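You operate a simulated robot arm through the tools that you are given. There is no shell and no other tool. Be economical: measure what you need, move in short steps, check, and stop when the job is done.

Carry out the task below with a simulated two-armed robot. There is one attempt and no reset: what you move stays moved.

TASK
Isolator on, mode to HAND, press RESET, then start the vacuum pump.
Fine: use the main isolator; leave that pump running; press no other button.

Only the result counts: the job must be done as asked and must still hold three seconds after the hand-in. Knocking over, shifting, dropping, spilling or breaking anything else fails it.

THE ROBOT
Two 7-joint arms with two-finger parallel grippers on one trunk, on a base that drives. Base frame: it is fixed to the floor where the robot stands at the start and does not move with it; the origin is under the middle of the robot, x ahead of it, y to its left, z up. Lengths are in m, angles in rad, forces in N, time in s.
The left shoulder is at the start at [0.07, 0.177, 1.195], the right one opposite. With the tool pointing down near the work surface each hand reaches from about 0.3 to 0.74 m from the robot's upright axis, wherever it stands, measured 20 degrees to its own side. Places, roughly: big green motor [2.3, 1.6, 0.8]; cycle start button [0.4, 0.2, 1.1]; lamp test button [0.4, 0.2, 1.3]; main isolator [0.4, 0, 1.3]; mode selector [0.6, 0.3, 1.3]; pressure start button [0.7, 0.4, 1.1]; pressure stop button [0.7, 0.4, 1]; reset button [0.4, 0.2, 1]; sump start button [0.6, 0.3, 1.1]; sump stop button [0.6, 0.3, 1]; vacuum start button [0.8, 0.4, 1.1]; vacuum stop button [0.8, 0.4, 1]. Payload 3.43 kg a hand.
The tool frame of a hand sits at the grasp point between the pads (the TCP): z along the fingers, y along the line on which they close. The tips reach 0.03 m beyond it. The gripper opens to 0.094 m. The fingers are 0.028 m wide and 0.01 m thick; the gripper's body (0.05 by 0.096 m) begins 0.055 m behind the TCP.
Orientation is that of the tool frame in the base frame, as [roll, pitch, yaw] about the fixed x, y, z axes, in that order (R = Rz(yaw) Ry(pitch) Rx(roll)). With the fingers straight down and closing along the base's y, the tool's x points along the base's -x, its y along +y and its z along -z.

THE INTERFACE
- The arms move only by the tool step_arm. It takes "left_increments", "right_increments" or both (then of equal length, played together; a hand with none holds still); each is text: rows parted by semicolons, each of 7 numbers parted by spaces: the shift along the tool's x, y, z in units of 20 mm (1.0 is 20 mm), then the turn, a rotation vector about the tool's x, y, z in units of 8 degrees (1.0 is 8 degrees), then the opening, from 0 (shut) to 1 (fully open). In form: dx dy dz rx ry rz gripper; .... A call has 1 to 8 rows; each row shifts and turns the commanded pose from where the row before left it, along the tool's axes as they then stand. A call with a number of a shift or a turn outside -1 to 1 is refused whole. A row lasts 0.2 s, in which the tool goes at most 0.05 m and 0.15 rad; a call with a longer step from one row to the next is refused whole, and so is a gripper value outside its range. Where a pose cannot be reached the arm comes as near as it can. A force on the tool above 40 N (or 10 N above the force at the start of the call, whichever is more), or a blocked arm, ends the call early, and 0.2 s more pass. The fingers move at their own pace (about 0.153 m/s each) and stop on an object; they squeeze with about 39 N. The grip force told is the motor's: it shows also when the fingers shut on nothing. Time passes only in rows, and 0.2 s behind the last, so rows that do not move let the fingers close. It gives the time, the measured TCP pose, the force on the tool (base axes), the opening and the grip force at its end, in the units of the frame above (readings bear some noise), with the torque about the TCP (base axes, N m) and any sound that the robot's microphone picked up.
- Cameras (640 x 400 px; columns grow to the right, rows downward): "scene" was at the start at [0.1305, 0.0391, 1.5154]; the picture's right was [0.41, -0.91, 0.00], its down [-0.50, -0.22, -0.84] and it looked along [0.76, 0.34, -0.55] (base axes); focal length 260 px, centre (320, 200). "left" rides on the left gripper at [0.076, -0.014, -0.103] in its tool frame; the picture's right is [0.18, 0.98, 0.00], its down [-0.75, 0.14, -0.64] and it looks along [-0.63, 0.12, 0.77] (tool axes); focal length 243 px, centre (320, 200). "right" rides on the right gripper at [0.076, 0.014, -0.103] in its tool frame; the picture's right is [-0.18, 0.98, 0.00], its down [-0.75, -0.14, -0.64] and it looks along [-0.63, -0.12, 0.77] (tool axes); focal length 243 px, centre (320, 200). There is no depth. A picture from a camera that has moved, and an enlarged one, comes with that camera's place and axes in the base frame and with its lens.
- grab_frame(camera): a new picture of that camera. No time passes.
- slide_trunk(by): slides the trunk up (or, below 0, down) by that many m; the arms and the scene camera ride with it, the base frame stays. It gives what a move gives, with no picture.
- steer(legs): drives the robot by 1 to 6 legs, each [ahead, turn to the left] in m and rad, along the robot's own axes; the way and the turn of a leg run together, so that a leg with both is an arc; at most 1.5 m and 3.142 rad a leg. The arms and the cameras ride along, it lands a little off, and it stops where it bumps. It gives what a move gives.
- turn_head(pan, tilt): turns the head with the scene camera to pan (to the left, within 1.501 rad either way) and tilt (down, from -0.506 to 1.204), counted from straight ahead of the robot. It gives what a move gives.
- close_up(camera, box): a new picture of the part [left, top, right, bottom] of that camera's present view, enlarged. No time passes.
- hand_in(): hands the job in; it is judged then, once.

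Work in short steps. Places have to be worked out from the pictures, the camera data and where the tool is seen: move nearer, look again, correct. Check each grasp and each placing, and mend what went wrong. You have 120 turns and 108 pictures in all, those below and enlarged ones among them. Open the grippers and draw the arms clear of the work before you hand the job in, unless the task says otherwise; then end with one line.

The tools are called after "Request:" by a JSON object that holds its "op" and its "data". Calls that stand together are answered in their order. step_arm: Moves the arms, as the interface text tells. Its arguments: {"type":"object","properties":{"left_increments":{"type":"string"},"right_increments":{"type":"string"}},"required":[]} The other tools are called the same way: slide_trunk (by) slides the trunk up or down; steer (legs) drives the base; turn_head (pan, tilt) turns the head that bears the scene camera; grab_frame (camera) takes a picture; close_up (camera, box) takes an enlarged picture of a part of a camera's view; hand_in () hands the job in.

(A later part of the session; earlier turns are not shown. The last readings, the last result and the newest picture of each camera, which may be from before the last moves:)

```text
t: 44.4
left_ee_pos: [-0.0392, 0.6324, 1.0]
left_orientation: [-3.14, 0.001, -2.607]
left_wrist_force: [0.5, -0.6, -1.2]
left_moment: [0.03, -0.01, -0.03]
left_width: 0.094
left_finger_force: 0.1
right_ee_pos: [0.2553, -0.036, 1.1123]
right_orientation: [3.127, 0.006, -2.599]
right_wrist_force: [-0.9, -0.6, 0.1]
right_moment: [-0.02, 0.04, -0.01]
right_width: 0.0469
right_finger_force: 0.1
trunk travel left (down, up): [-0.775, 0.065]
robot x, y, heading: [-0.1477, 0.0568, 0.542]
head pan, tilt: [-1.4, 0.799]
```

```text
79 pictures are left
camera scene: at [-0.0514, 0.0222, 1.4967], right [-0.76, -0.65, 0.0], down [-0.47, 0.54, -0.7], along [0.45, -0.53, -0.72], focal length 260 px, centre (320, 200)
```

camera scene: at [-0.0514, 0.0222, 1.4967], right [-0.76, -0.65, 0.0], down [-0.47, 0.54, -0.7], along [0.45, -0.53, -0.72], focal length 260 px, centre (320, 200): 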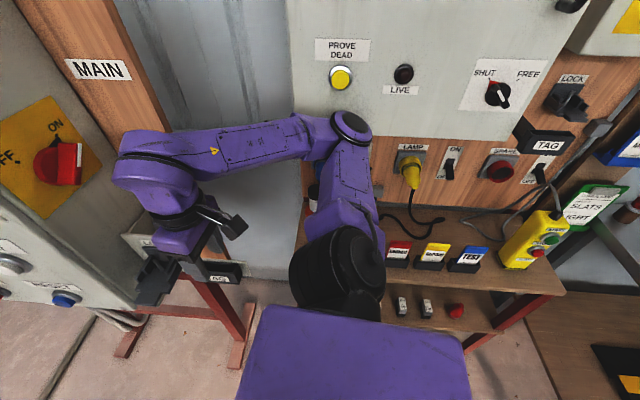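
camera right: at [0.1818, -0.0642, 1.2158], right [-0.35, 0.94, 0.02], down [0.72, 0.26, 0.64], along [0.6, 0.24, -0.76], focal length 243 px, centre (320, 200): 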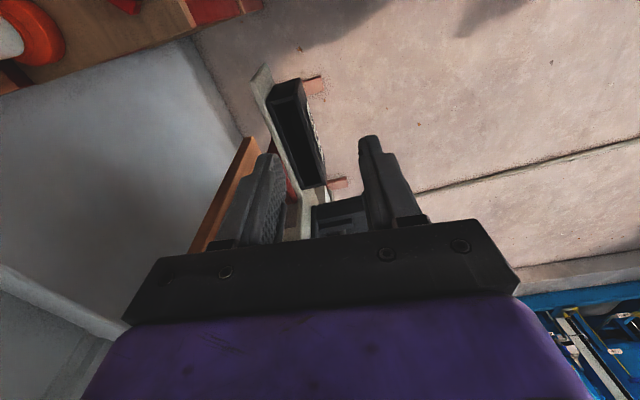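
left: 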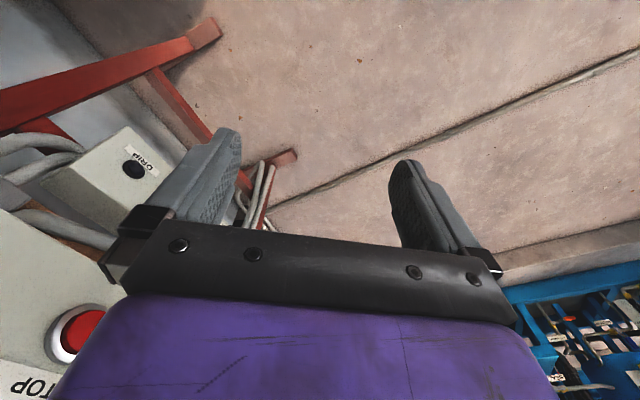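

Most likely the gripper met the black LOCK holder beside the cabinet; forces are zero and nothing looks displaced. I back off 5 cm, turn right, and raise the right hand above that holder.

Request:
{"op": "steer", "data": {"legs": [[-0.06, 0], [0, -0.4]]}}

Request:
{"op": "step_arm", "data": {"right_increments": "0 0 -1 0 0 0 0.5; 0 0 -1 0 0 0 0.5; 0 0 -1 0 0 0 0.5; 0 0 -1 0 0 0 0.5; 0 0 -1 0 0 0 0.5; 0 0 -1 0 0 0 0.5; 0 0 -1 0 0 0 0.5; 0 0 -1 0 0 0 0.5"}}

Request:
{"op": "step_arm", "data": {"right_increments": "0 0 -1 0 0 0 0.5; 0 0 -1 0 0 0 0.5; 0 0 -1 0 0 0 0.5; 0 0 -1 0 0 0 0.5"}}

Request:
{"op": "turn_head", "data": {"pan": -0.6, "tilt": 0.8}}

Request:
{"op": "grab_frame", "data": {"camera": "scene"}}

```text
t: 45.9
left_ee_pos: [-0.0616, 0.5966, 0.9993]
left_orientation: [-3.141, -0.003, -2.655]
left_wrist_force: [-0.3, -0.4, 0.5]
left_moment: [0.03, 0.04, -0.02]
left_width: 0.0941
left_finger_force: 0.0
right_ee_pos: [0.2025, -0.0844, 1.1132]
right_orientation: [3.126, 0.007, -2.645]
right_wrist_force: [0.6, 0.8, 0.4]
right_moment: [-0.04, 0.01, -0.02]
right_width: 0.0471
right_finger_force: 0.1
trunk travel left (down, up): [-0.775, 0.065]
robot x, y, heading: [-0.2033, 0.0259, 0.496]
head pan, tilt: [-1.4, 0.799]
stopped in leg 2: the robot was blocked; the commanded pose is now the measured one
```

```text
t: 47.7
left_ee_pos: [-0.0637, 0.5954, 0.9997]
left_orientation: [-3.14, -0.001, -2.656]
left_wrist_force: [-1.0, 0.9, 0.0]
left_moment: [-0.02, -0.02, -0.02]
left_width: 0.0939
left_finger_force: 0.0
right_ee_pos: [0.1824, -0.0589, 1.2438]
right_orientation: [3.125, 0.01, -2.648]
right_wrist_force: [-1.0, 0.3, -0.5]
right_moment: [0.04, 0.01, -0.02]
right_width: 0.0472
right_finger_force: 0.0
right hand out of reach, approached as far as the arm can: row 1, 2, 4, 5, 6, 7, 8
trunk travel left (down, up): [-0.775, 0.065]
robot x, y, heading: [-0.1996, 0.0243, 0.491]
head pan, tilt: [-1.4, 0.799]
```

```text
t: 48.7
left_ee_pos: [-0.0632, 0.5969, 0.9996]
left_orientation: [-3.14, 0.0, -2.655]
left_wrist_force: [0.4, -0.1, 0.5]
left_moment: [0.02, 0.0, 0.0]
left_width: 0.0938
left_finger_force: 0.1
right_ee_pos: [0.161, -0.0301, 1.3037]
right_orientation: [3.125, 0.011, -2.649]
right_wrist_force: [-0.3, 0.3, -0.7]
right_moment: [-0.05, -0.02, -0.01]
right_width: 0.0472
right_finger_force: 0.0
right hand out of reach, approached as far as the arm can: row 1, 2, 3, 4
trunk travel left (down, up): [-0.775, 0.065]
robot x, y, heading: [-0.1985, 0.0198, 0.49]
head pan, tilt: [-1.4, 0.799]
```

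```text
t: 49.8
left_ee_pos: [-0.0639, 0.5968, 1.0003]
left_orientation: [3.141, 0.0, -2.655]
left_wrist_force: [0.0, -1.1, 0.4]
left_moment: [-0.01, 0.0, -0.01]
left_width: 0.094
left_finger_force: 0.0
right_ee_pos: [0.1617, -0.0296, 1.3038]
right_orientation: [3.124, 0.011, -2.649]
right_wrist_force: [0.2, -0.1, -0.1]
right_moment: [0.0, -0.01, 0.0]
right_width: 0.0472
right_finger_force: 0.1
trunk travel left (down, up): [-0.775, 0.065]
robot x, y, heading: [-0.1988, 0.0254, 0.496]
head pan, tilt: [-0.6, 0.799]
```

```text
78 pictures are left
camera scene: at [-0.0745, 0.0419, 1.4967], right [-0.11, -0.99, 0.0], down [-0.71, 0.08, -0.7], along [0.69, -0.07, -0.72], focal length 260 px, centre (320, 200)
```

scene: 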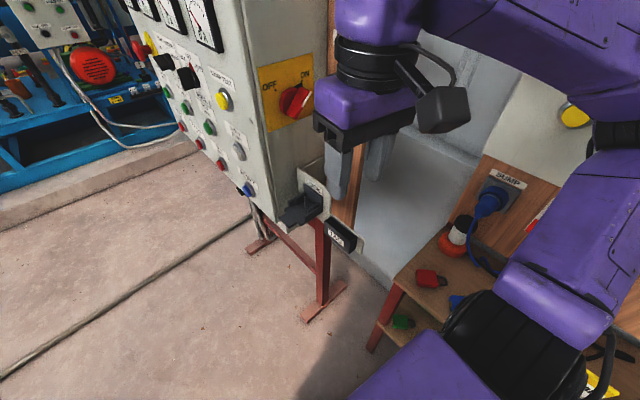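

Turning right is blocked too, so something on the right rear is touching. I look there.

Request:
{"op": "turn_head", "data": {"pan": -1.5, "tilt": 1.0}}

Request:
{"op": "grab_frame", "data": {"camera": "scene"}}

Request:
{"op": "turn_head", "data": {"pan": 1.4, "tilt": 0.9}}

Request:
{"op": "grab_frame", "data": {"camera": "scene"}}

```text
t: 51.0
left_ee_pos: [-0.0648, 0.5958, 0.9994]
left_orientation: [-3.14, 0.0, -2.654]
left_wrist_force: [0.2, -0.6, 0.4]
left_moment: [-0.01, 0.0, 0.0]
left_width: 0.0939
left_finger_force: 0.0
right_ee_pos: [0.1612, -0.0309, 1.305]
right_orientation: [3.125, 0.011, -2.649]
right_wrist_force: [0.5, 0.1, 0.0]
right_moment: [0.0, 0.01, -0.01]
right_width: 0.047
right_finger_force: 0.1
trunk travel left (down, up): [-0.775, 0.065]
robot x, y, heading: [-0.1973, 0.0245, 0.496]
head pan, tilt: [-1.499, 1.0]
```

```text
77 pictures are left
camera scene: at [-0.1173, -0.0083, 1.4816], right [-0.84, -0.54, 0.0], down [-0.45, 0.71, -0.54], along [0.29, -0.46, -0.84], focal length 260 px, centre (320, 200)
```

scene: 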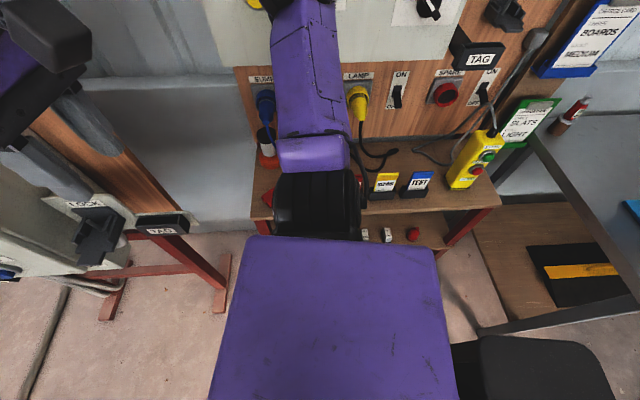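

```text
t: 53.5
left_ee_pos: [-0.0635, 0.5967, 0.9993]
left_orientation: [-3.142, 0.001, -2.655]
left_wrist_force: [-0.5, 0.5, 0.1]
left_moment: [0.0, -0.01, -0.02]
left_width: 0.0941
left_finger_force: 0.1
right_ee_pos: [0.1619, -0.0306, 1.3033]
right_orientation: [3.124, 0.01, -2.649]
right_wrist_force: [0.0, -0.1, -0.1]
right_moment: [-0.02, 0.0, 0.0]
right_width: 0.0468
right_finger_force: 0.0
trunk travel left (down, up): [-0.775, 0.065]
robot x, y, heading: [-0.199, 0.0234, 0.494]
head pan, tilt: [1.4, 0.901]
```

```text
76 pictures are left
camera scene: at [-0.1785, 0.1221, 1.4888], right [0.95, 0.32, 0.0], down [0.25, -0.74, -0.62], along [-0.2, 0.59, -0.78], focal length 260 px, centre (320, 200)
```

scene: 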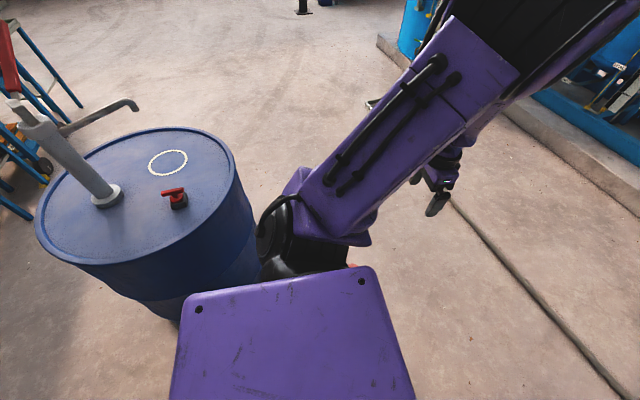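

I check the right elbow's place relative to the fuse cabinet with a flatter view.

Request:
{"op": "turn_head", "data": {"pan": -1.3, "tilt": 0.25}}

Request:
{"op": "grab_frame", "data": {"camera": "scene"}}

```text
t: 55.9
left_ee_pos: [-0.0641, 0.5968, 1.0]
left_orientation: [3.141, 0.0, -2.655]
left_wrist_force: [0.3, 1.2, 0.4]
left_moment: [-0.04, 0.03, 0.04]
left_width: 0.094
left_finger_force: 0.0
right_ee_pos: [0.1608, -0.0301, 1.3036]
right_orientation: [3.125, 0.01, -2.651]
right_wrist_force: [0.7, -0.4, -0.6]
right_moment: [-0.04, 0.0, 0.0]
right_width: 0.0469
right_finger_force: 0.0
trunk travel left (down, up): [-0.775, 0.065]
robot x, y, heading: [-0.2, 0.0238, 0.496]
head pan, tilt: [-1.3, 0.25]
```

```text
75 pictures are left
camera scene: at [-0.09, -0.0169, 1.5458], right [-0.72, -0.69, 0.0], down [-0.17, 0.18, -0.97], along [0.67, -0.7, -0.25], focal length 260 px, centre (320, 200)
```

scene: 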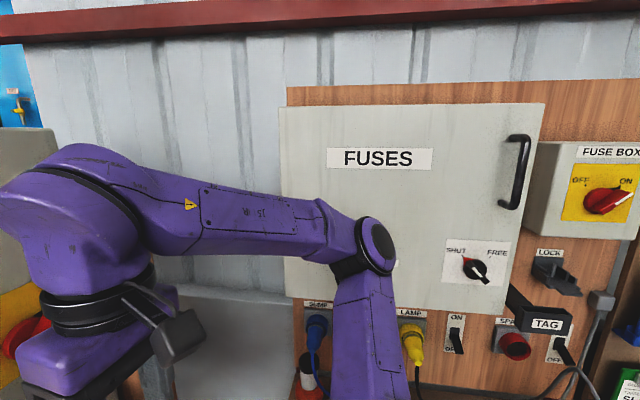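

The elbow is just in front of the fuse cabinet; the original right-hand pose keeps the elbow in closer. I return the right hand to that pose relative to the robot.

Request:
{"op": "step_arm", "data": {"right_increments": "0 0.97 -0.2 0 0 0 0.5; 0 0.97 -0.2 0 0 0 0.5; 0 0.97 -0.3 0 0 0 0.5; 0 0.97 -0.3 0 0 0 0.5; 0 0.97 -0.3 0 0 0 0.5; 0 0.97 -0.3 0 0 0 0.5"}}

Request:
{"op": "step_arm", "data": {"right_increments": "0 0.97 -0.3 0 0 0 0.5; 0 0.97 -0.3 0 0 0 0.5; 0 0.97 -0.4 0 0 0 0.5; 0 0.97 -0.4 0 0 0 0.5; 0 0.97 -0.4 0 0 0 0.5; 0 0.97 -0.4 0 0 0 0.5"}}

Request:
{"op": "grab_frame", "data": {"camera": "scene"}}

```text
t: 57.3
left_ee_pos: [-0.0638, 0.5967, 0.9987]
left_orientation: [-3.14, 0.001, -2.655]
left_wrist_force: [-0.6, 0.3, 0.0]
left_moment: [-0.02, -0.01, 0.01]
left_width: 0.0942
left_finger_force: 0.1
right_ee_pos: [0.107, 0.0719, 1.337]
right_orientation: [3.125, 0.009, -2.647]
right_wrist_force: [0.0, -0.5, -0.1]
right_moment: [-0.04, 0.01, 0.01]
right_width: 0.0468
right_finger_force: 0.1
trunk travel left (down, up): [-0.775, 0.065]
robot x, y, heading: [-0.1953, 0.0254, 0.495]
head pan, tilt: [-1.3, 0.25]
```

```text
t: 58.7
left_ee_pos: [-0.0649, 0.597, 0.9992]
left_orientation: [-3.139, 0.002, -2.653]
left_wrist_force: [-0.9, 0.4, 0.0]
left_moment: [-0.02, 0.05, -0.01]
left_width: 0.0938
left_finger_force: 0.2
right_ee_pos: [0.05, 0.1742, 1.3826]
right_orientation: [3.125, 0.009, -2.648]
right_wrist_force: [0.4, 0.3, -0.7]
right_moment: [-0.01, -0.02, 0.03]
right_width: 0.047
right_finger_force: 0.1
trunk travel left (down, up): [-0.775, 0.065]
robot x, y, heading: [-0.1994, 0.0257, 0.492]
head pan, tilt: [-1.3, 0.25]
```

```text
74 pictures are left
camera scene: at [-0.0907, -0.0157, 1.5459], right [-0.72, -0.69, 0.0], down [-0.17, 0.18, -0.97], along [0.67, -0.7, -0.25], focal length 260 px, centre (320, 200)
```

scene: 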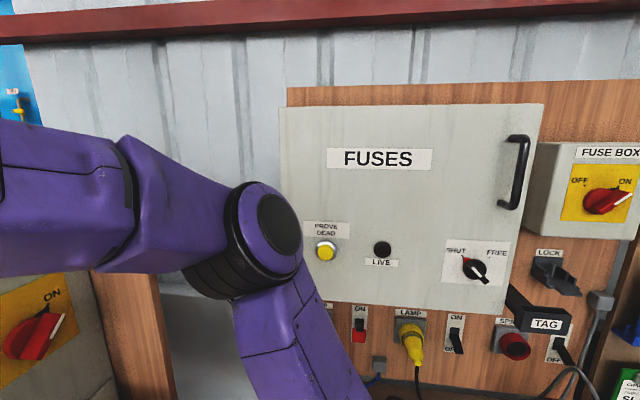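

Elbow is now well tucked. I turn to about 0.29, drive 0.15 m and then straighten.

Request:
{"op": "steer", "data": {"legs": [[0, -0.2]]}}

Request:
{"op": "steer", "data": {"legs": [[0.15, 0]]}}

```text
t: 59.9
left_ee_pos: [0.0499, 0.5566, 0.9992]
left_orientation: [-3.139, 0.001, -2.862]
left_wrist_force: [0.7, 0.4, -1.0]
left_moment: [-0.01, 0.01, 0.0]
left_width: 0.0941
left_finger_force: 0.0
right_ee_pos: [0.0758, 0.1198, 1.3814]
right_orientation: [3.126, 0.01, -2.852]
right_wrist_force: [-0.5, 0.0, -0.4]
right_moment: [-0.04, 0.03, 0.01]
right_width: 0.047
right_finger_force: 0.1
trunk travel left (down, up): [-0.775, 0.065]
robot x, y, heading: [-0.1962, 0.0222, 0.289]
head pan, tilt: [-1.3, 0.25]
```

```text
t: 61.3
left_ee_pos: [0.1904, 0.5979, 1.0017]
left_orientation: [-3.14, 0.002, -2.859]
left_wrist_force: [0.4, -0.8, -1.1]
left_moment: [-0.01, -0.02, 0.01]
left_width: 0.0938
left_finger_force: 0.0
right_ee_pos: [0.216, 0.161, 1.3813]
right_orientation: [3.127, 0.012, -2.85]
right_wrist_force: [-0.7, -0.9, 0.2]
right_moment: [0.01, -0.02, 0.01]
right_width: 0.0474
right_finger_force: 0.1
trunk travel left (down, up): [-0.775, 0.065]
robot x, y, heading: [-0.054, 0.0652, 0.286]
head pan, tilt: [-1.3, 0.25]
```

That worked. I turn right by 0.25 and look at the front panel.

Request:
{"op": "steer", "data": {"legs": [[0, -0.25]]}}

Request:
{"op": "turn_head", "data": {"pan": 0.7, "tilt": 0.45}}

Request:
{"op": "grab_frame", "data": {"camera": "scene"}}

Request:
{"op": "close_up", "data": {"camera": "scene", "box": [380, 60, 560, 300]}}

```text
t: 62.5
left_ee_pos: [0.3149, 0.5228, 1.0007]
left_orientation: [-3.139, 0.002, -3.107]
left_wrist_force: [0.3, 0.4, -0.6]
left_moment: [-0.02, 0.04, 0.01]
left_width: 0.0941
left_finger_force: 0.1
right_ee_pos: [0.2334, 0.0921, 1.3813]
right_orientation: [3.125, 0.008, -3.098]
right_wrist_force: [0.1, 0.2, -0.2]
right_moment: [-0.01, -0.01, 0.04]
right_width: 0.0471
right_finger_force: 0.2
trunk travel left (down, up): [-0.775, 0.065]
robot x, y, heading: [-0.0556, 0.0697, 0.042]
head pan, tilt: [-1.3, 0.25]
```

```text
t: 64.4
left_ee_pos: [0.3137, 0.522, 0.9994]
left_orientation: [3.141, 0.001, -3.107]
left_wrist_force: [-1.1, 0.0, 0.2]
left_moment: [-0.01, 0.01, -0.02]
left_width: 0.094
left_finger_force: 0.1
right_ee_pos: [0.2332, 0.0923, 1.3822]
right_orientation: [3.125, 0.01, -3.097]
right_wrist_force: [0.6, 0.4, 0.7]
right_moment: [-0.01, -0.01, 0.03]
right_width: 0.047
right_finger_force: 0.0
trunk travel left (down, up): [-0.775, 0.065]
robot x, y, heading: [-0.0551, 0.0642, 0.043]
head pan, tilt: [0.7, 0.45]
```

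```text
73 pictures are left
camera scene: at [0.0614, 0.1333, 1.5272], right [0.68, -0.74, 0.0], down [-0.32, -0.29, -0.9], along [0.66, 0.61, -0.44], focal length 260 px, centre (320, 200)
```

scene: 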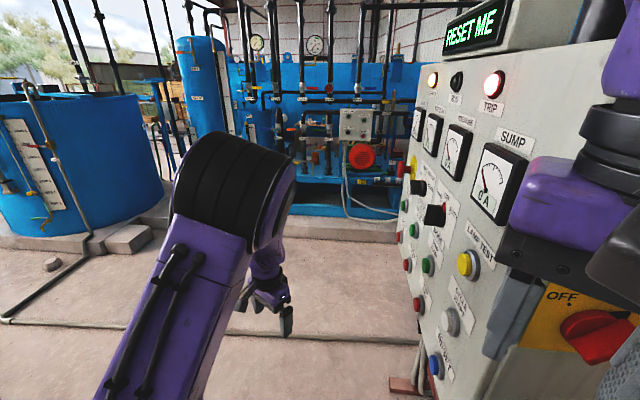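

```text
1.67 times, centred on (470, 180) of scene
camera zoom: at [0.0614, 0.1333, 1.5272], right [0.68, -0.74, 0.0], down [-0.32, -0.29, -0.9], along [0.66, 0.61, -0.44], focal length 433 px, centre (70, 233)
```

zoom: 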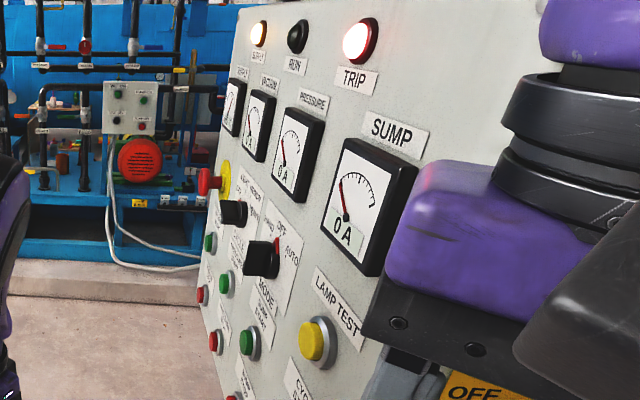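

The mode selector is the nearer black knob (red mark, HAND/OFF/AUTO). I bring the left tool horizontal, facing the front panel.

Request:
{"op": "step_arm", "data": {"left_increments": "0 0 0 0 -1 0 1; 0 0 0 0 -1 0 1; 0 0 0 0 -1 0 1; 0 0 0 0 -1 0 1; 0 0 0 0 -1 0 1; 0 0 0 0 -1 0 1; 0 0 0 0 -1 0 1; 0 0 0 0 -1 0 1"}}

Request:
{"op": "step_arm", "data": {"left_increments": "0 0 0 0 -1 0 1; 0 0 0 0 -1 0 1; 0 0 0 0 -1 0 1; 0 0 0 0.25 -0.25 0 1; 0 0 0 0.95 0 0 1; 0 0 0 0.95 0 0 1; 0 0 0 0.95 0 0 1; 0 0 0 0.95 0 0 1"}}

Request:
{"op": "step_arm", "data": {"left_increments": "0 0 0 0.95 0 0 1; 0 0 0 0.95 0 0 1; 0 0 0 0.95 0 0 1; 0 0 0 0 0 0 1"}}

Request:
{"op": "grab_frame", "data": {"camera": "left"}}

Request:
{"op": "grab_frame", "data": {"camera": "scene"}}

```text
t: 66.2
left_ee_pos: [0.3136, 0.5194, 0.9991]
left_orientation: [-3.084, 0.991, -3.074]
left_wrist_force: [0.2, 0.6, -0.8]
left_moment: [0.02, -0.02, -0.05]
left_width: 0.0941
left_finger_force: 0.1
left hand out of reach, approached as far as the arm can: row 4, 5
right_ee_pos: [0.2323, 0.0933, 1.3809]
right_orientation: [3.128, 0.009, -3.097]
right_wrist_force: [0.5, 0.1, 0.1]
right_moment: [-0.01, 0.0, -0.02]
right_width: 0.0471
right_finger_force: 0.2
trunk travel left (down, up): [-0.775, 0.065]
robot x, y, heading: [-0.0553, 0.0652, 0.042]
head pan, tilt: [0.7, 0.45]
```

```text
t: 68.0
left_ee_pos: [0.3142, 0.5195, 0.9992]
left_orientation: [-2.318, 1.437, -2.868]
left_wrist_force: [1.2, -0.6, 0.1]
left_moment: [0.02, 0.05, 0.01]
left_width: 0.0939
left_finger_force: 0.0
right_ee_pos: [0.2331, 0.0937, 1.3819]
right_orientation: [3.126, 0.01, -3.099]
right_wrist_force: [-0.6, 0.8, 0.5]
right_moment: [0.01, -0.03, -0.02]
right_width: 0.0469
right_finger_force: 0.1
trunk travel left (down, up): [-0.775, 0.065]
robot x, y, heading: [-0.0549, 0.0649, 0.042]
head pan, tilt: [0.7, 0.45]
```

```text
t: 69.0
left_ee_pos: [0.314, 0.5179, 0.9992]
left_orientation: [-1.925, 1.441, -2.872]
left_wrist_force: [-0.3, 0.5, 0.6]
left_moment: [0.0, 0.01, 0.0]
left_width: 0.0941
left_finger_force: 0.0
right_ee_pos: [0.2326, 0.0905, 1.3818]
right_orientation: [3.127, 0.008, -3.098]
right_wrist_force: [0.1, 0.1, -0.8]
right_moment: [-0.02, 0.01, 0.01]
right_width: 0.0469
right_finger_force: 0.1
trunk travel left (down, up): [-0.775, 0.065]
robot x, y, heading: [-0.0581, 0.0661, 0.047]
head pan, tilt: [0.7, 0.45]
```

```text
71 pictures are left
camera left: at [0.2325, 0.5906, 0.9306], right [0.77, 0.57, -0.3], down [-0.16, 0.63, 0.76], along [0.62, -0.53, 0.58], focal length 243 px, centre (320, 200)
```

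left: 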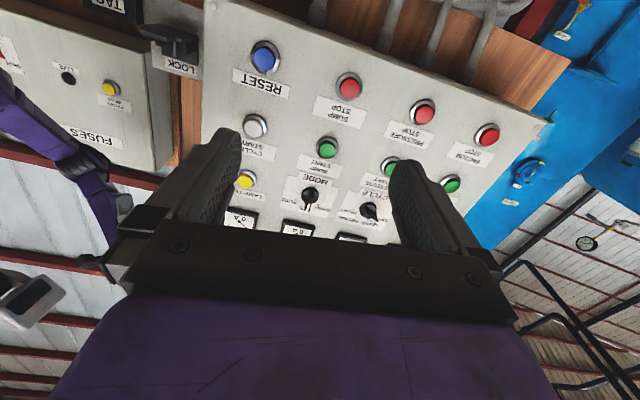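

```text
70 pictures are left
camera scene: at [0.0612, 0.1333, 1.5272], right [0.68, -0.74, 0.0], down [-0.32, -0.29, -0.9], along [0.66, 0.61, -0.44], focal length 260 px, centre (320, 200)
```

scene: 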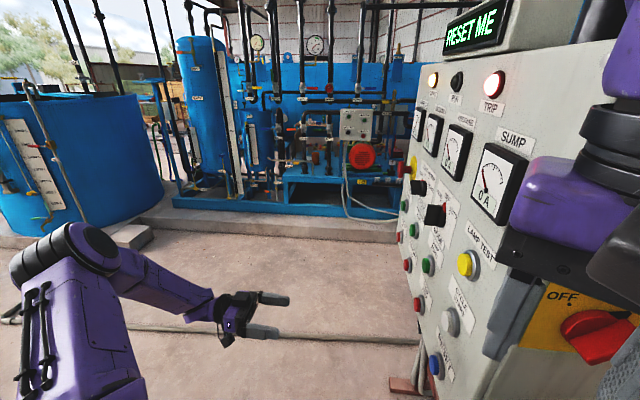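

Excellent view of the panel (upside down). I enlarge it to measure.

Request:
{"op": "close_up", "data": {"camera": "left", "box": [200, 20, 400, 145]}}

Request:
{"op": "close_up", "data": {"camera": "left", "box": [230, 120, 410, 240]}}

Request:
{"op": "close_up", "data": {"camera": "left", "box": [380, 70, 560, 200]}}

Request:
{"op": "close_up", "data": {"camera": "scene", "box": [390, 140, 500, 390]}}

```text
3.20 times, centred on (300, 82) of left
camera zoom: at [0.2325, 0.5906, 0.9306], right [0.77, 0.57, -0.3], down [-0.16, 0.63, 0.76], along [0.62, -0.53, 0.58], focal length 776 px, centre (384, 576)
```

zoom: 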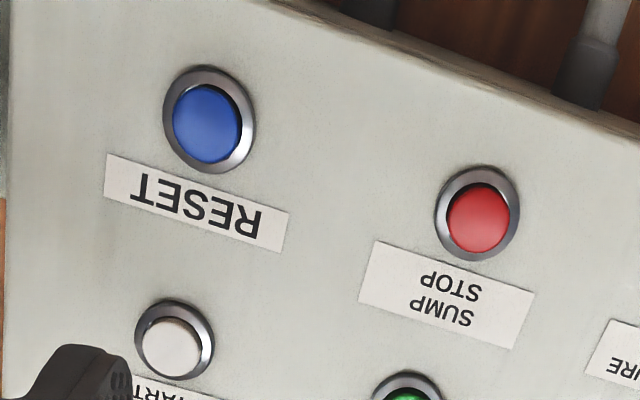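

```text
3.33 times, centred on (320, 180) of left
camera zoom: at [0.2325, 0.5906, 0.9306], right [0.77, 0.57, -0.3], down [-0.16, 0.63, 0.76], along [0.62, -0.53, 0.58], focal length 809 px, centre (320, 267)
```

zoom: 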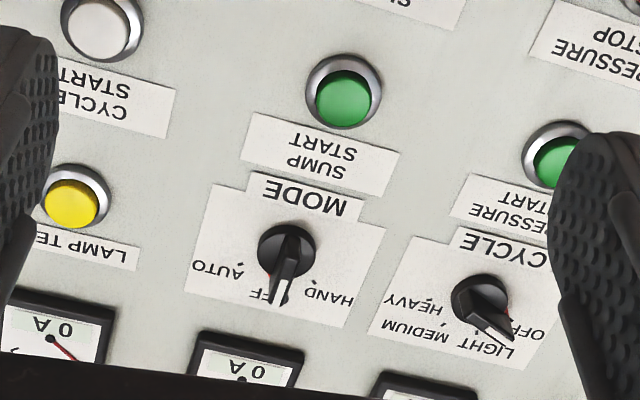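

```text
3.08 times, centred on (470, 135) of left
camera zoom: at [0.2325, 0.5906, 0.9306], right [0.77, 0.57, -0.3], down [-0.16, 0.63, 0.76], along [0.62, -0.53, 0.58], focal length 746 px, centre (-142, 400)
```

zoom: 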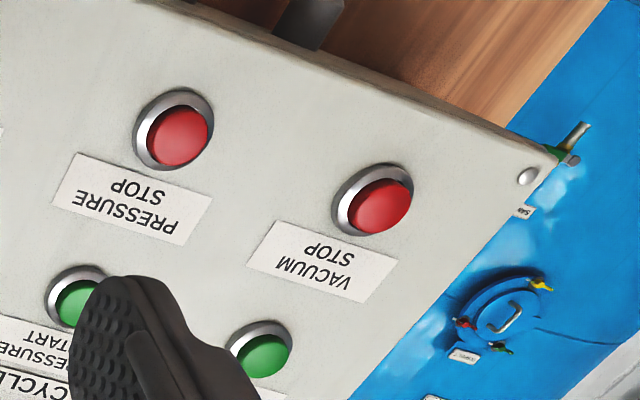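

```text
1.60 times, centred on (445, 265) of scene
camera zoom: at [0.0612, 0.1333, 1.5272], right [0.68, -0.74, 0.0], down [-0.32, -0.29, -0.9], along [0.66, 0.61, -0.44], focal length 415 px, centre (120, 96)
```

zoom: 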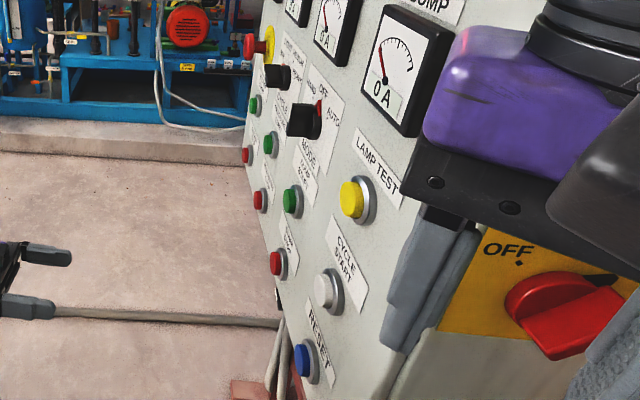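

Measured: RESET (0.451, 0.174, 1.012), MODE axis (0.574, 0.261, 1.262), VACUUM START (0.814, 0.442, 1.134); plane normal (−0.593, 0.805). MODE points to OFF now; HAND is counter-clockwise. I correct the tilt and move to a stand-off before MODE.

Request:
{"op": "step_arm", "data": {"left_increments": "0 0 0 0 -0.33 0.87 0.4; -0.94 0.2 0.4 0 0 0 0.4; -0.94 0.2 0.4 0 0 0 0.4; -0.94 0.2 0.4 0 0 0 0.4; -0.94 0.2 0.7 0 0 0 0.4; -0.94 0.2 0.8 0 0 0 0.4; -0.94 0.2 0.8 0 0 0 0.4; -0.94 0.2 0.8 0 0 0 0.4"}}

Request:
{"op": "step_arm", "data": {"left_increments": "-0.94 0.2 0.8 0 0 0 0.4; -0.94 0.2 0.8 0 0 0 0.4; -0.94 0.2 0.8 0 0 0 0.4; -0.94 0.2 0.8 0 0 0 0.4; -0.94 0.2 0.8 0 0 0 0.4; -0.94 0.2 0.8 0 0 0 0.4; -0.94 0.2 0.8 0 0 0 0.4"}}

Request:
{"op": "grab_frame", "data": {"camera": "left"}}

Request:
{"op": "grab_frame", "data": {"camera": "scene"}}

```text
t: 70.8
left_ee_pos: [0.3884, 0.4652, 1.1315]
left_orientation: [-1.856, 1.568, -2.803]
left_wrist_force: [0.2, 0.1, -0.5]
left_moment: [-0.02, -0.01, 0.01]
left_width: 0.0373
left_finger_force: 0.1
right_ee_pos: [0.2321, 0.0915, 1.3813]
right_orientation: [3.127, 0.008, -3.096]
right_wrist_force: [-0.4, -0.2, 0.3]
right_moment: [0.01, -0.03, -0.01]
right_width: 0.047
right_finger_force: 0.1
trunk travel left (down, up): [-0.775, 0.065]
robot x, y, heading: [-0.0565, 0.0657, 0.046]
head pan, tilt: [0.7, 0.45]
```

```text
t: 72.4
left_ee_pos: [0.4761, 0.3913, 1.2625]
left_orientation: [-1.319, 1.569, -2.266]
left_wrist_force: [-0.3, 0.2, 0.5]
left_moment: [-0.03, -0.02, 0.0]
left_width: 0.0376
left_finger_force: 0.1
right_ee_pos: [0.2326, 0.0908, 1.3826]
right_orientation: [3.126, 0.007, -3.098]
right_wrist_force: [0.3, -0.2, -0.8]
right_moment: [-0.03, -0.01, -0.01]
right_width: 0.0472
right_finger_force: 0.1
trunk travel left (down, up): [-0.775, 0.065]
robot x, y, heading: [-0.055, 0.0662, 0.042]
head pan, tilt: [0.7, 0.45]
```

```text
65 pictures are left
camera left: at [0.4036, 0.4653, 1.1863], right [0.8, 0.57, -0.19], down [-0.26, 0.6, 0.75], along [0.54, -0.55, 0.63], focal length 243 px, centre (320, 200)
```

left: 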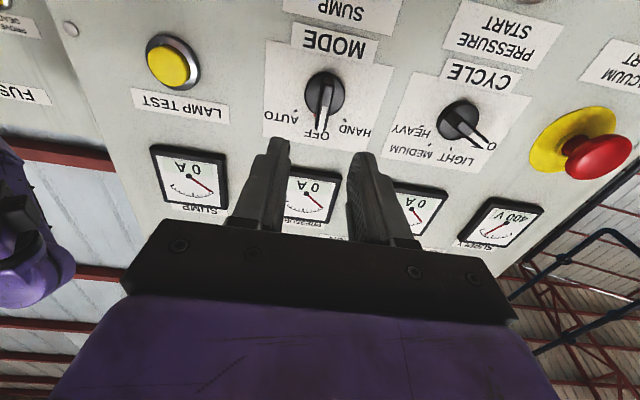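

```text
64 pictures are left
camera scene: at [0.0616, 0.1331, 1.5271], right [0.68, -0.74, 0.0], down [-0.32, -0.29, -0.9], along [0.66, 0.61, -0.44], focal length 260 px, centre (320, 200)
```

scene: 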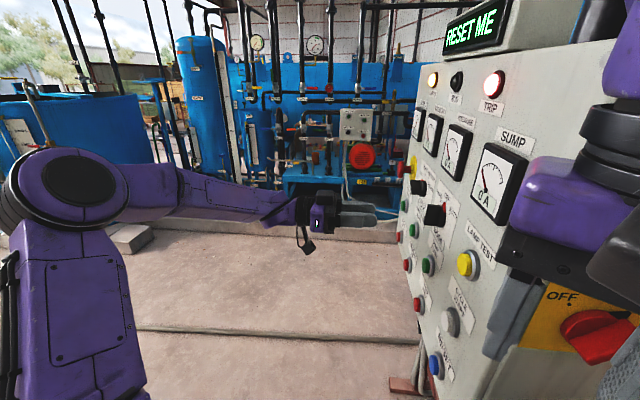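

Request:
{"op": "close_up", "data": {"camera": "left", "box": [255, 10, 395, 160]}}

```text
2.67 times, centred on (325, 85) of left
camera zoom: at [0.4036, 0.4653, 1.1863], right [0.8, 0.57, -0.19], down [-0.26, 0.6, 0.75], along [0.54, -0.55, 0.63], focal length 647 px, centre (307, 507)
```

zoom: 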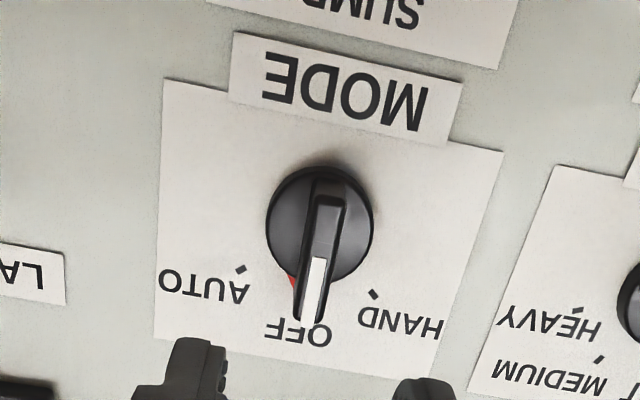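

Dots give HAND 45° counter-clockwise, axis at (0.574, 0.261, 1.258). I advance until the tips are at the handle's front, then look.

Request:
{"op": "step_arm", "data": {"left_increments": "0.12 0.07 0.9 0 0 0 0.4; 0.1 0.06 0.9 0 0 0 0.4; 0 0 0.9 0 0 0 0.4; 0 0 0.9 0 0 0 0.4; 0 0 0.9 0 0 0 0.4; 0 0 0 0 0 0 0.4"}}

Request:
{"op": "grab_frame", "data": {"camera": "left"}}

Request:
{"op": "close_up", "data": {"camera": "scene", "box": [370, 140, 480, 260]}}

```text
t: 73.8
left_ee_pos: [0.5316, 0.3202, 1.2572]
left_orientation: [-0.47, 1.568, -1.416]
left_wrist_force: [-0.1, -0.5, 0.7]
left_moment: [0.04, -0.04, -0.01]
left_width: 0.0376
left_finger_force: 0.0
right_ee_pos: [0.2329, 0.0918, 1.3836]
right_orientation: [3.126, 0.011, -3.099]
right_wrist_force: [0.3, 0.3, 0.9]
right_moment: [0.0, -0.01, -0.01]
right_width: 0.0471
right_finger_force: 0.1
trunk travel left (down, up): [-0.775, 0.065]
robot x, y, heading: [-0.0559, 0.067, 0.042]
head pan, tilt: [0.7, 0.45]
```

```text
62 pictures are left
camera left: at [0.4583, 0.3948, 1.1819], right [0.8, 0.58, -0.18], down [-0.26, 0.6, 0.75], along [0.54, -0.55, 0.63], focal length 243 px, centre (320, 200)
```

left: 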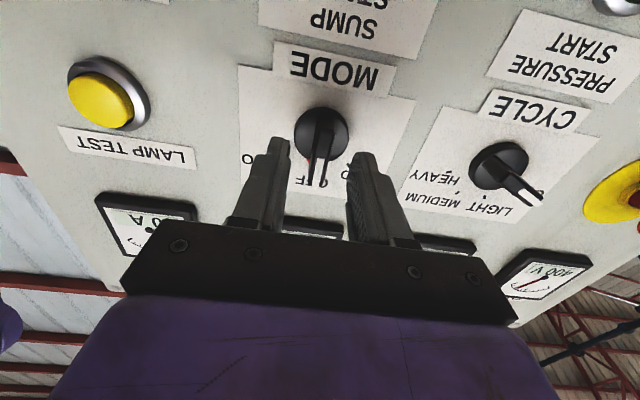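

```text
3.33 times, centred on (425, 200) of scene
camera zoom: at [0.0608, 0.1336, 1.5272], right [0.68, -0.74, 0.0], down [-0.32, -0.29, -0.9], along [0.66, 0.61, -0.44], focal length 865 px, centre (-30, 200)
```

zoom: 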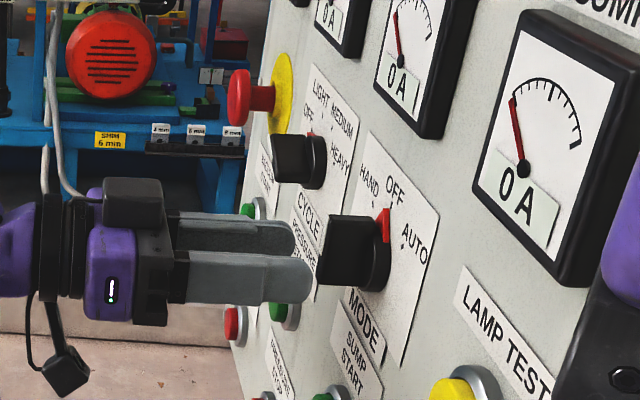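

The side view shows tips ~8 mm short of the handle, centred. I advance 26 mm and close.

Request:
{"op": "step_arm", "data": {"left_increments": "0 0 0.5 0 0 0 0.4; 0 0 0.5 0 0 0 0.4; 0 0 0.3 0 0 0 0.4; 0 0 0 0 0 0 0; 0 0 0 0 0 0 0; 0 0 0 0 0 0 0"}}

Request:
{"op": "close_up", "data": {"camera": "scene", "box": [370, 140, 480, 260]}}

```text
t: 75.2
left_ee_pos: [0.5474, 0.3003, 1.2586]
left_orientation: [-0.853, 1.567, -1.794]
left_wrist_force: [7.5, 5.0, 7.6]
left_moment: [0.31, 0.26, 0.31]
left_width: 0.012
left_finger_force: 45.0
right_ee_pos: [0.2342, 0.0932, 1.3831]
right_orientation: [3.126, 0.008, -3.099]
right_wrist_force: [-0.7, -0.5, -0.3]
right_moment: [-0.02, -0.01, 0.03]
right_width: 0.0471
right_finger_force: 0.1
trunk travel left (down, up): [-0.775, 0.065]
robot x, y, heading: [-0.0569, 0.0653, 0.039]
head pan, tilt: [0.7, 0.45]
```

```text
3.33 times, centred on (425, 200) of scene
camera zoom: at [0.0629, 0.1345, 1.5271], right [0.68, -0.74, 0.0], down [-0.32, -0.29, -0.9], along [0.66, 0.61, -0.44], focal length 865 px, centre (-30, 200)
```

zoom: 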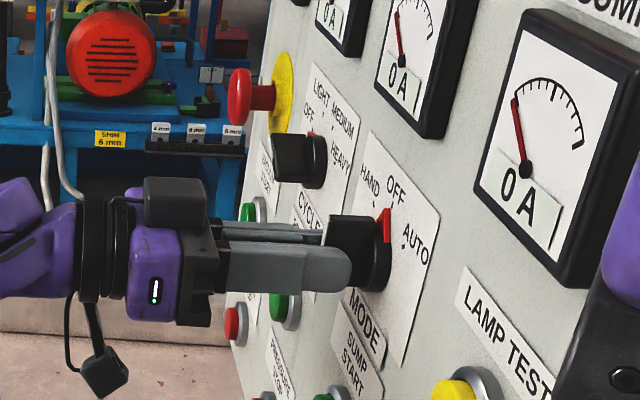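

The handle is gripped. I turn counter-clockwise 45°.

Request:
{"op": "step_arm", "data": {"left_increments": "0 0 0 0 0 -0.95 0; 0 0 0 0 0 -0.95 0; 0 0 0 0 0 -0.95 0; 0 0 0 0 0 -0.95 0; 0 0 0 0 0 -0.95 0; 0 0 0 0 0 -0.95 0; 0 0 0 0 0 0 0"}}

Request:
{"op": "close_up", "data": {"camera": "scene", "box": [370, 140, 480, 260]}}

```text
t: 76.8
left_ee_pos: [0.5459, 0.3, 1.259]
left_orientation: [-1.569, 0.773, -2.514]
left_wrist_force: [7.3, 3.4, 17.5]
left_moment: [-0.59, -0.43, 0.74]
left_width: 0.0117
left_finger_force: 45.1
right_ee_pos: [0.2329, 0.0918, 1.3825]
right_orientation: [3.125, 0.009, -3.098]
right_wrist_force: [-0.3, 0.0, 0.0]
right_moment: [0.0, -0.03, -0.03]
right_width: 0.0468
right_finger_force: 0.0
trunk travel left (down, up): [-0.775, 0.065]
robot x, y, heading: [-0.0564, 0.0705, 0.038]
head pan, tilt: [0.7, 0.45]
```

```text
3.33 times, centred on (425, 200) of scene
camera zoom: at [0.061, 0.1336, 1.5273], right [0.68, -0.74, 0.0], down [-0.32, -0.29, -0.9], along [0.66, 0.61, -0.44], focal length 865 px, centre (-30, 200)
```

zoom: 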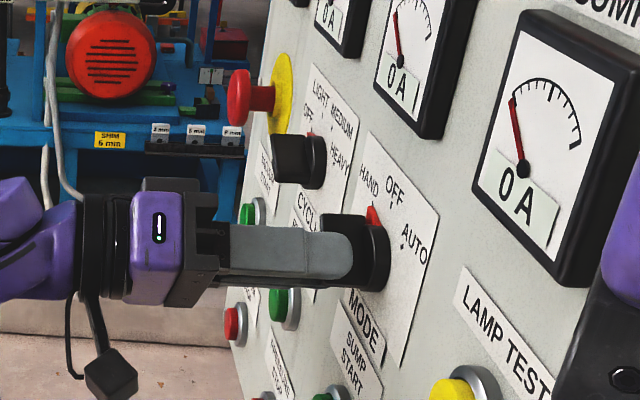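

The red mark moved toward HAND. I open and withdraw, then check.

Request:
{"op": "step_arm", "data": {"left_increments": "0 0 0 0 0 0 0.4; 0 0 0 0 0 0 0.4; 0 0 -0.7 0 0 0 0.4; 0 0 -1 0 0 0 0.4; 0 0 -1 0 0 0 0.4; 0 0 -1 0 0 0 0.4; 0 0 -1 0 0 0 0.4; 0 0 -1 0 0 0 0.4"}}

Request:
{"op": "close_up", "data": {"camera": "scene", "box": [370, 140, 480, 260]}}

Request:
{"op": "grab_frame", "data": {"camera": "left"}}

```text
t: 78.6
left_ee_pos: [0.4781, 0.3909, 1.2588]
left_orientation: [-1.569, 0.774, -2.514]
left_wrist_force: [-0.8, -1.0, 0.5]
left_moment: [0.0, 0.0, 0.01]
left_width: 0.0376
left_finger_force: 0.0
right_ee_pos: [0.2324, 0.0937, 1.3821]
right_orientation: [3.125, 0.011, -3.097]
right_wrist_force: [-0.8, 0.4, 0.2]
right_moment: [-0.01, -0.01, 0.03]
right_width: 0.047
right_finger_force: 0.0
trunk travel left (down, up): [-0.775, 0.065]
robot x, y, heading: [-0.0591, 0.0655, 0.043]
head pan, tilt: [0.7, 0.45]
```

```text
3.33 times, centred on (425, 200) of scene
camera zoom: at [0.0606, 0.1345, 1.5272], right [0.68, -0.74, 0.0], down [-0.32, -0.29, -0.9], along [0.66, 0.61, -0.44], focal length 865 px, centre (-30, 200)
```

zoom: 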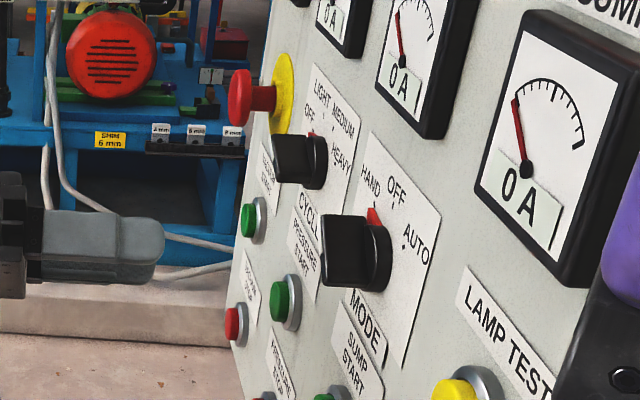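

```text
57 pictures are left
camera left: at [0.3646, 0.4364, 1.2158], right [0.45, 0.32, -0.83], down [0.14, 0.89, 0.42], along [0.88, -0.31, 0.36], focal length 243 px, centre (320, 200)
```

left: 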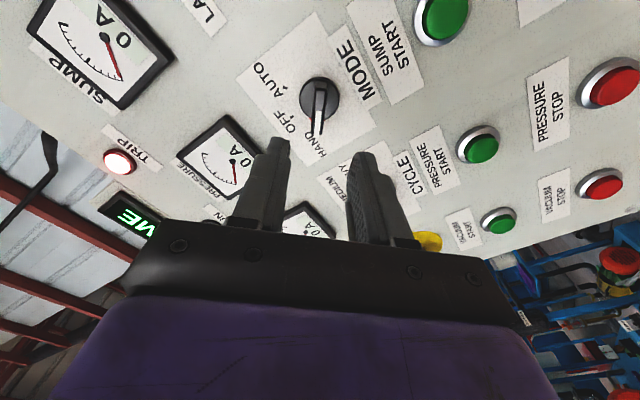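

Request:
{"op": "close_up", "data": {"camera": "left", "box": [240, 30, 400, 180]}}

```text
2.67 times, centred on (320, 105) of left
camera zoom: at [0.3646, 0.4364, 1.2158], right [0.45, 0.32, -0.83], down [0.14, 0.89, 0.42], along [0.88, -0.31, 0.36], focal length 647 px, centre (320, 453)
```

zoom: 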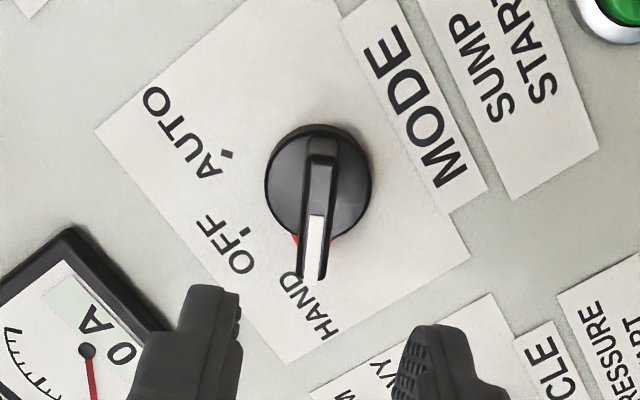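

MODE is on HAND. I unroll, shut the gripper, and move to a stand-off before RESET.

Request:
{"op": "step_arm", "data": {"left_increments": "0 0 0 0 0 0.95 0; 0 0 0 0 0 0.95 0; 0 0 0 0 0 0.95 0; 0 0 0 0 0 0.95 0; 0 0 0 0 0 0.95 0; 0 0 0 0 0 0.95 0"}}

Request:
{"op": "step_arm", "data": {"left_increments": "0.95 -0.58 0 0 0 0 0; 0.95 -0.58 0 0 0 0 0; 0.95 -0.58 0 0 0 0 0; 0.95 -0.58 0 0 0 0 0; 0.95 -0.58 0 0 0 0 0; 0.95 -0.58 0 0 0 0 0; 0.95 -0.58 0 0 0 0 0; 0.95 -0.58 0 0 0 0 0"}}

Request:
{"op": "step_arm", "data": {"left_increments": "0.95 -0.58 0 0 0 0 0; 0.95 -0.58 0 0 0 0 0; 0.95 -0.58 0 0 0 0 0; 0.95 -0.58 0 0 0 0 0; 0.95 -0.5 0 0 0 0 0"}}

Request:
{"op": "grab_frame", "data": {"camera": "left"}}

Request:
{"op": "grab_frame", "data": {"camera": "scene"}}

```text
t: 80.0
left_ee_pos: [0.4801, 0.391, 1.2576]
left_orientation: [-2.613, 1.57, 2.726]
left_wrist_force: [-0.3, 0.0, -0.5]
left_moment: [0.0, 0.0, -0.01]
left_width: 0.0
left_finger_force: 32.9
right_ee_pos: [0.2332, 0.0924, 1.3816]
right_orientation: [3.126, 0.009, -3.099]
right_wrist_force: [-0.6, 0.0, -0.4]
right_moment: [0.02, -0.03, 0.03]
right_width: 0.0472
right_finger_force: 0.0
trunk travel left (down, up): [-0.775, 0.065]
robot x, y, heading: [-0.0572, 0.069, 0.041]
head pan, tilt: [0.7, 0.45]
```

```text
t: 81.8
left_ee_pos: [0.4044, 0.3349, 1.1055]
left_orientation: [-0.817, 1.569, -1.765]
left_wrist_force: [-0.3, 0.8, -0.2]
left_moment: [-0.01, 0.01, 0.01]
left_width: 0.0003
left_finger_force: 33.4
right_ee_pos: [0.2326, 0.0918, 1.3815]
right_orientation: [3.126, 0.009, -3.098]
right_wrist_force: [-0.4, 0.2, 0.2]
right_moment: [0.01, -0.03, -0.01]
right_width: 0.047
right_finger_force: 0.1
trunk travel left (down, up): [-0.775, 0.065]
robot x, y, heading: [-0.0572, 0.0641, 0.043]
head pan, tilt: [0.7, 0.45]
```

```text
t: 83.0
left_ee_pos: [0.3585, 0.303, 1.0112]
left_orientation: [-0.591, 1.57, -1.538]
left_wrist_force: [-0.5, 0.1, -0.7]
left_moment: [0.01, -0.01, 0.02]
left_width: 0.0001
left_finger_force: 32.9
right_ee_pos: [0.2325, 0.093, 1.3818]
right_orientation: [3.126, 0.009, -3.098]
right_wrist_force: [0.9, -0.3, 0.0]
right_moment: [0.0, -0.02, -0.01]
right_width: 0.0468
right_finger_force: 0.1
trunk travel left (down, up): [-0.775, 0.065]
robot x, y, heading: [-0.0573, 0.0702, 0.036]
head pan, tilt: [0.7, 0.45]
```

```text
55 pictures are left
camera left: at [0.2848, 0.3777, 0.9349], right [0.8, 0.57, -0.18], down [-0.26, 0.6, 0.75], along [0.54, -0.55, 0.63], focal length 243 px, centre (320, 200)
```

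left: 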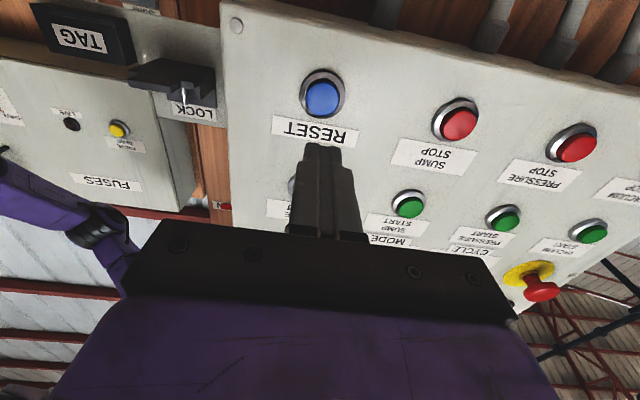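

```text
54 pictures are left
camera scene: at [0.061, 0.1336, 1.5272], right [0.68, -0.74, 0.0], down [-0.32, -0.29, -0.9], along [0.66, 0.61, -0.44], focal length 260 px, centre (320, 200)
```

scene: 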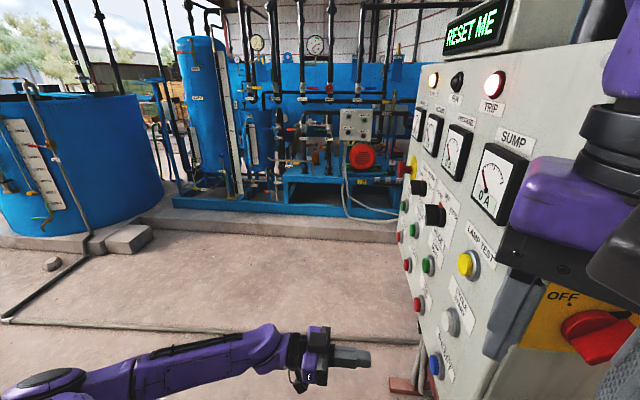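

Aligned with RESET within ~1 mm. I advance 90 mm, then check contact.

Request:
{"op": "step_arm", "data": {"left_increments": "0 0 1 0 0 0 0; 0 0 1 0 0 0 0; 0 0 1 0 0 0 0; 0 0 1 0 0 0 0; 0 0 0.5 0 0 0 0; 0 0 0 0 0 0 0"}}

Request:
{"op": "grab_frame", "data": {"camera": "left"}}

Request:
{"op": "close_up", "data": {"camera": "scene", "box": [370, 300, 490, 400]}}

```text
t: 84.4
left_ee_pos: [0.4105, 0.2312, 1.0108]
left_orientation: [-0.184, 1.569, -1.129]
left_wrist_force: [-0.1, -0.8, -1.1]
left_moment: [-0.01, -0.04, -0.04]
left_width: 0.0002
left_finger_force: 32.9
right_ee_pos: [0.2329, 0.0923, 1.3821]
right_orientation: [3.127, 0.01, -3.098]
right_wrist_force: [0.3, -0.2, -0.2]
right_moment: [-0.03, -0.03, 0.01]
right_width: 0.047
right_finger_force: 0.1
trunk travel left (down, up): [-0.775, 0.065]
robot x, y, heading: [-0.0553, 0.0727, 0.042]
head pan, tilt: [0.7, 0.45]
```

```text
53 pictures are left
camera left: at [0.3381, 0.3055, 0.9353], right [0.8, 0.58, -0.18], down [-0.26, 0.6, 0.75], along [0.54, -0.55, 0.63], focal length 243 px, centre (320, 200)
```

left: 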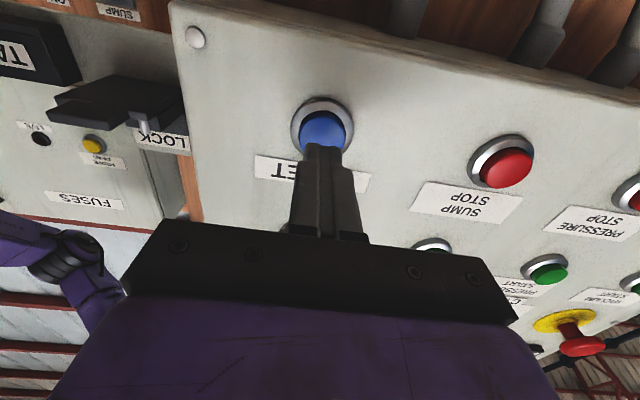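

```text
4.00 times, centred on (430, 350) of scene
camera zoom: at [0.0615, 0.1342, 1.5271], right [0.68, -0.74, 0.0], down [-0.32, -0.29, -0.9], along [0.66, 0.61, -0.44], focal length 1038 px, centre (-120, -400)
```

zoom: 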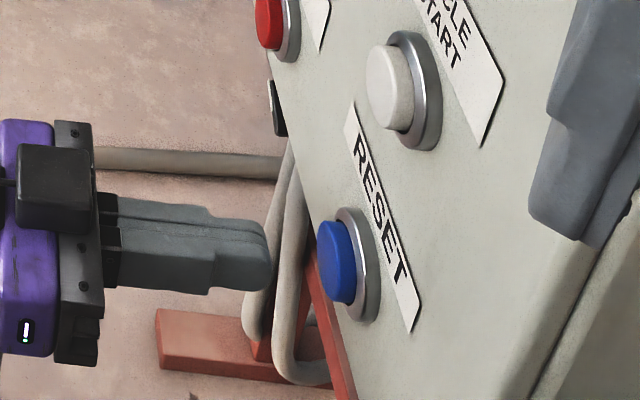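

The tip is ~20 mm from the blue cap. I press: advance in shrinking steps, about 8 mm past the cap face.

Request:
{"op": "step_arm", "data": {"left_increments": "0 0 0.8 0 0 0 0; 0 0 0.2 0 0 0 0; 0 0 0.2 0 0 0 0; 0 0 0.2 0 0 0 0; 0 0 0 0 0 0 0"}}

Request:
{"op": "close_up", "data": {"camera": "scene", "box": [370, 300, 490, 400]}}

Request:
{"op": "grab_frame", "data": {"camera": "scene"}}

```text
t: 85.6
left_ee_pos: [0.4101, 0.2193, 1.0064]
left_orientation: [-1.134, 1.569, -2.076]
left_wrist_force: [0.9, 0.9, 0.0]
left_moment: [-0.02, -0.01, -0.02]
left_width: 0.0001
left_finger_force: 33.0
left hand out of reach, approached as far as the arm can: row 1, 2, 3, 4
right_ee_pos: [0.2334, 0.0927, 1.3814]
right_orientation: [3.125, 0.009, -3.097]
right_wrist_force: [0.2, 0.4, 1.1]
right_moment: [0.04, 0.01, 0.02]
right_width: 0.0469
right_finger_force: 0.1
trunk travel left (down, up): [-0.775, 0.065]
robot x, y, heading: [-0.0595, 0.0627, 0.043]
head pan, tilt: [0.7, 0.45]
```

```text
4.00 times, centred on (430, 350) of scene
camera zoom: at [0.0613, 0.1337, 1.5271], right [0.68, -0.74, 0.0], down [-0.32, -0.29, -0.9], along [0.66, 0.61, -0.44], focal length 1038 px, centre (-120, -400)
```

zoom: 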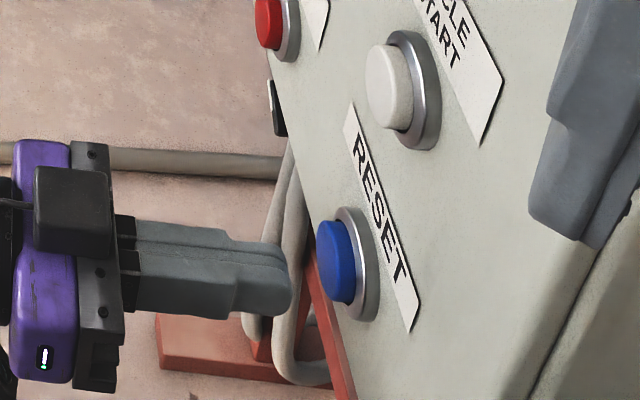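

```text
50 pictures are left
camera scene: at [0.0613, 0.1337, 1.5271], right [0.68, -0.74, 0.0], down [-0.32, -0.29, -0.9], along [0.66, 0.61, -0.44], focal length 260 px, centre (320, 200)
```

scene: 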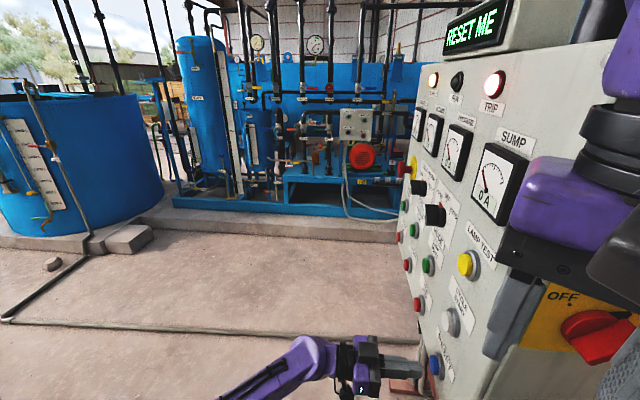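

The left arm hit its folded limit before reaching the cap. I back the base 0.12 m to give the arm room.

Request:
{"op": "steer", "data": {"legs": [[-0.12, 0]]}}

```text
t: 86.9
left_ee_pos: [0.291, 0.2119, 1.0063]
left_orientation: [-1.547, 1.568, -2.495]
left_wrist_force: [-0.1, -0.9, -0.4]
left_moment: [0.03, 0.01, 0.01]
left_width: 0.0
left_finger_force: 32.8
right_ee_pos: [0.1147, 0.0863, 1.3818]
right_orientation: [3.127, 0.009, -3.102]
right_wrist_force: [-0.7, 0.5, -0.7]
right_moment: [0.01, 0.01, 0.02]
right_width: 0.047
right_finger_force: 0.0
trunk travel left (down, up): [-0.775, 0.065]
robot x, y, heading: [-0.1767, 0.0604, 0.04]
head pan, tilt: [0.7, 0.45]
```

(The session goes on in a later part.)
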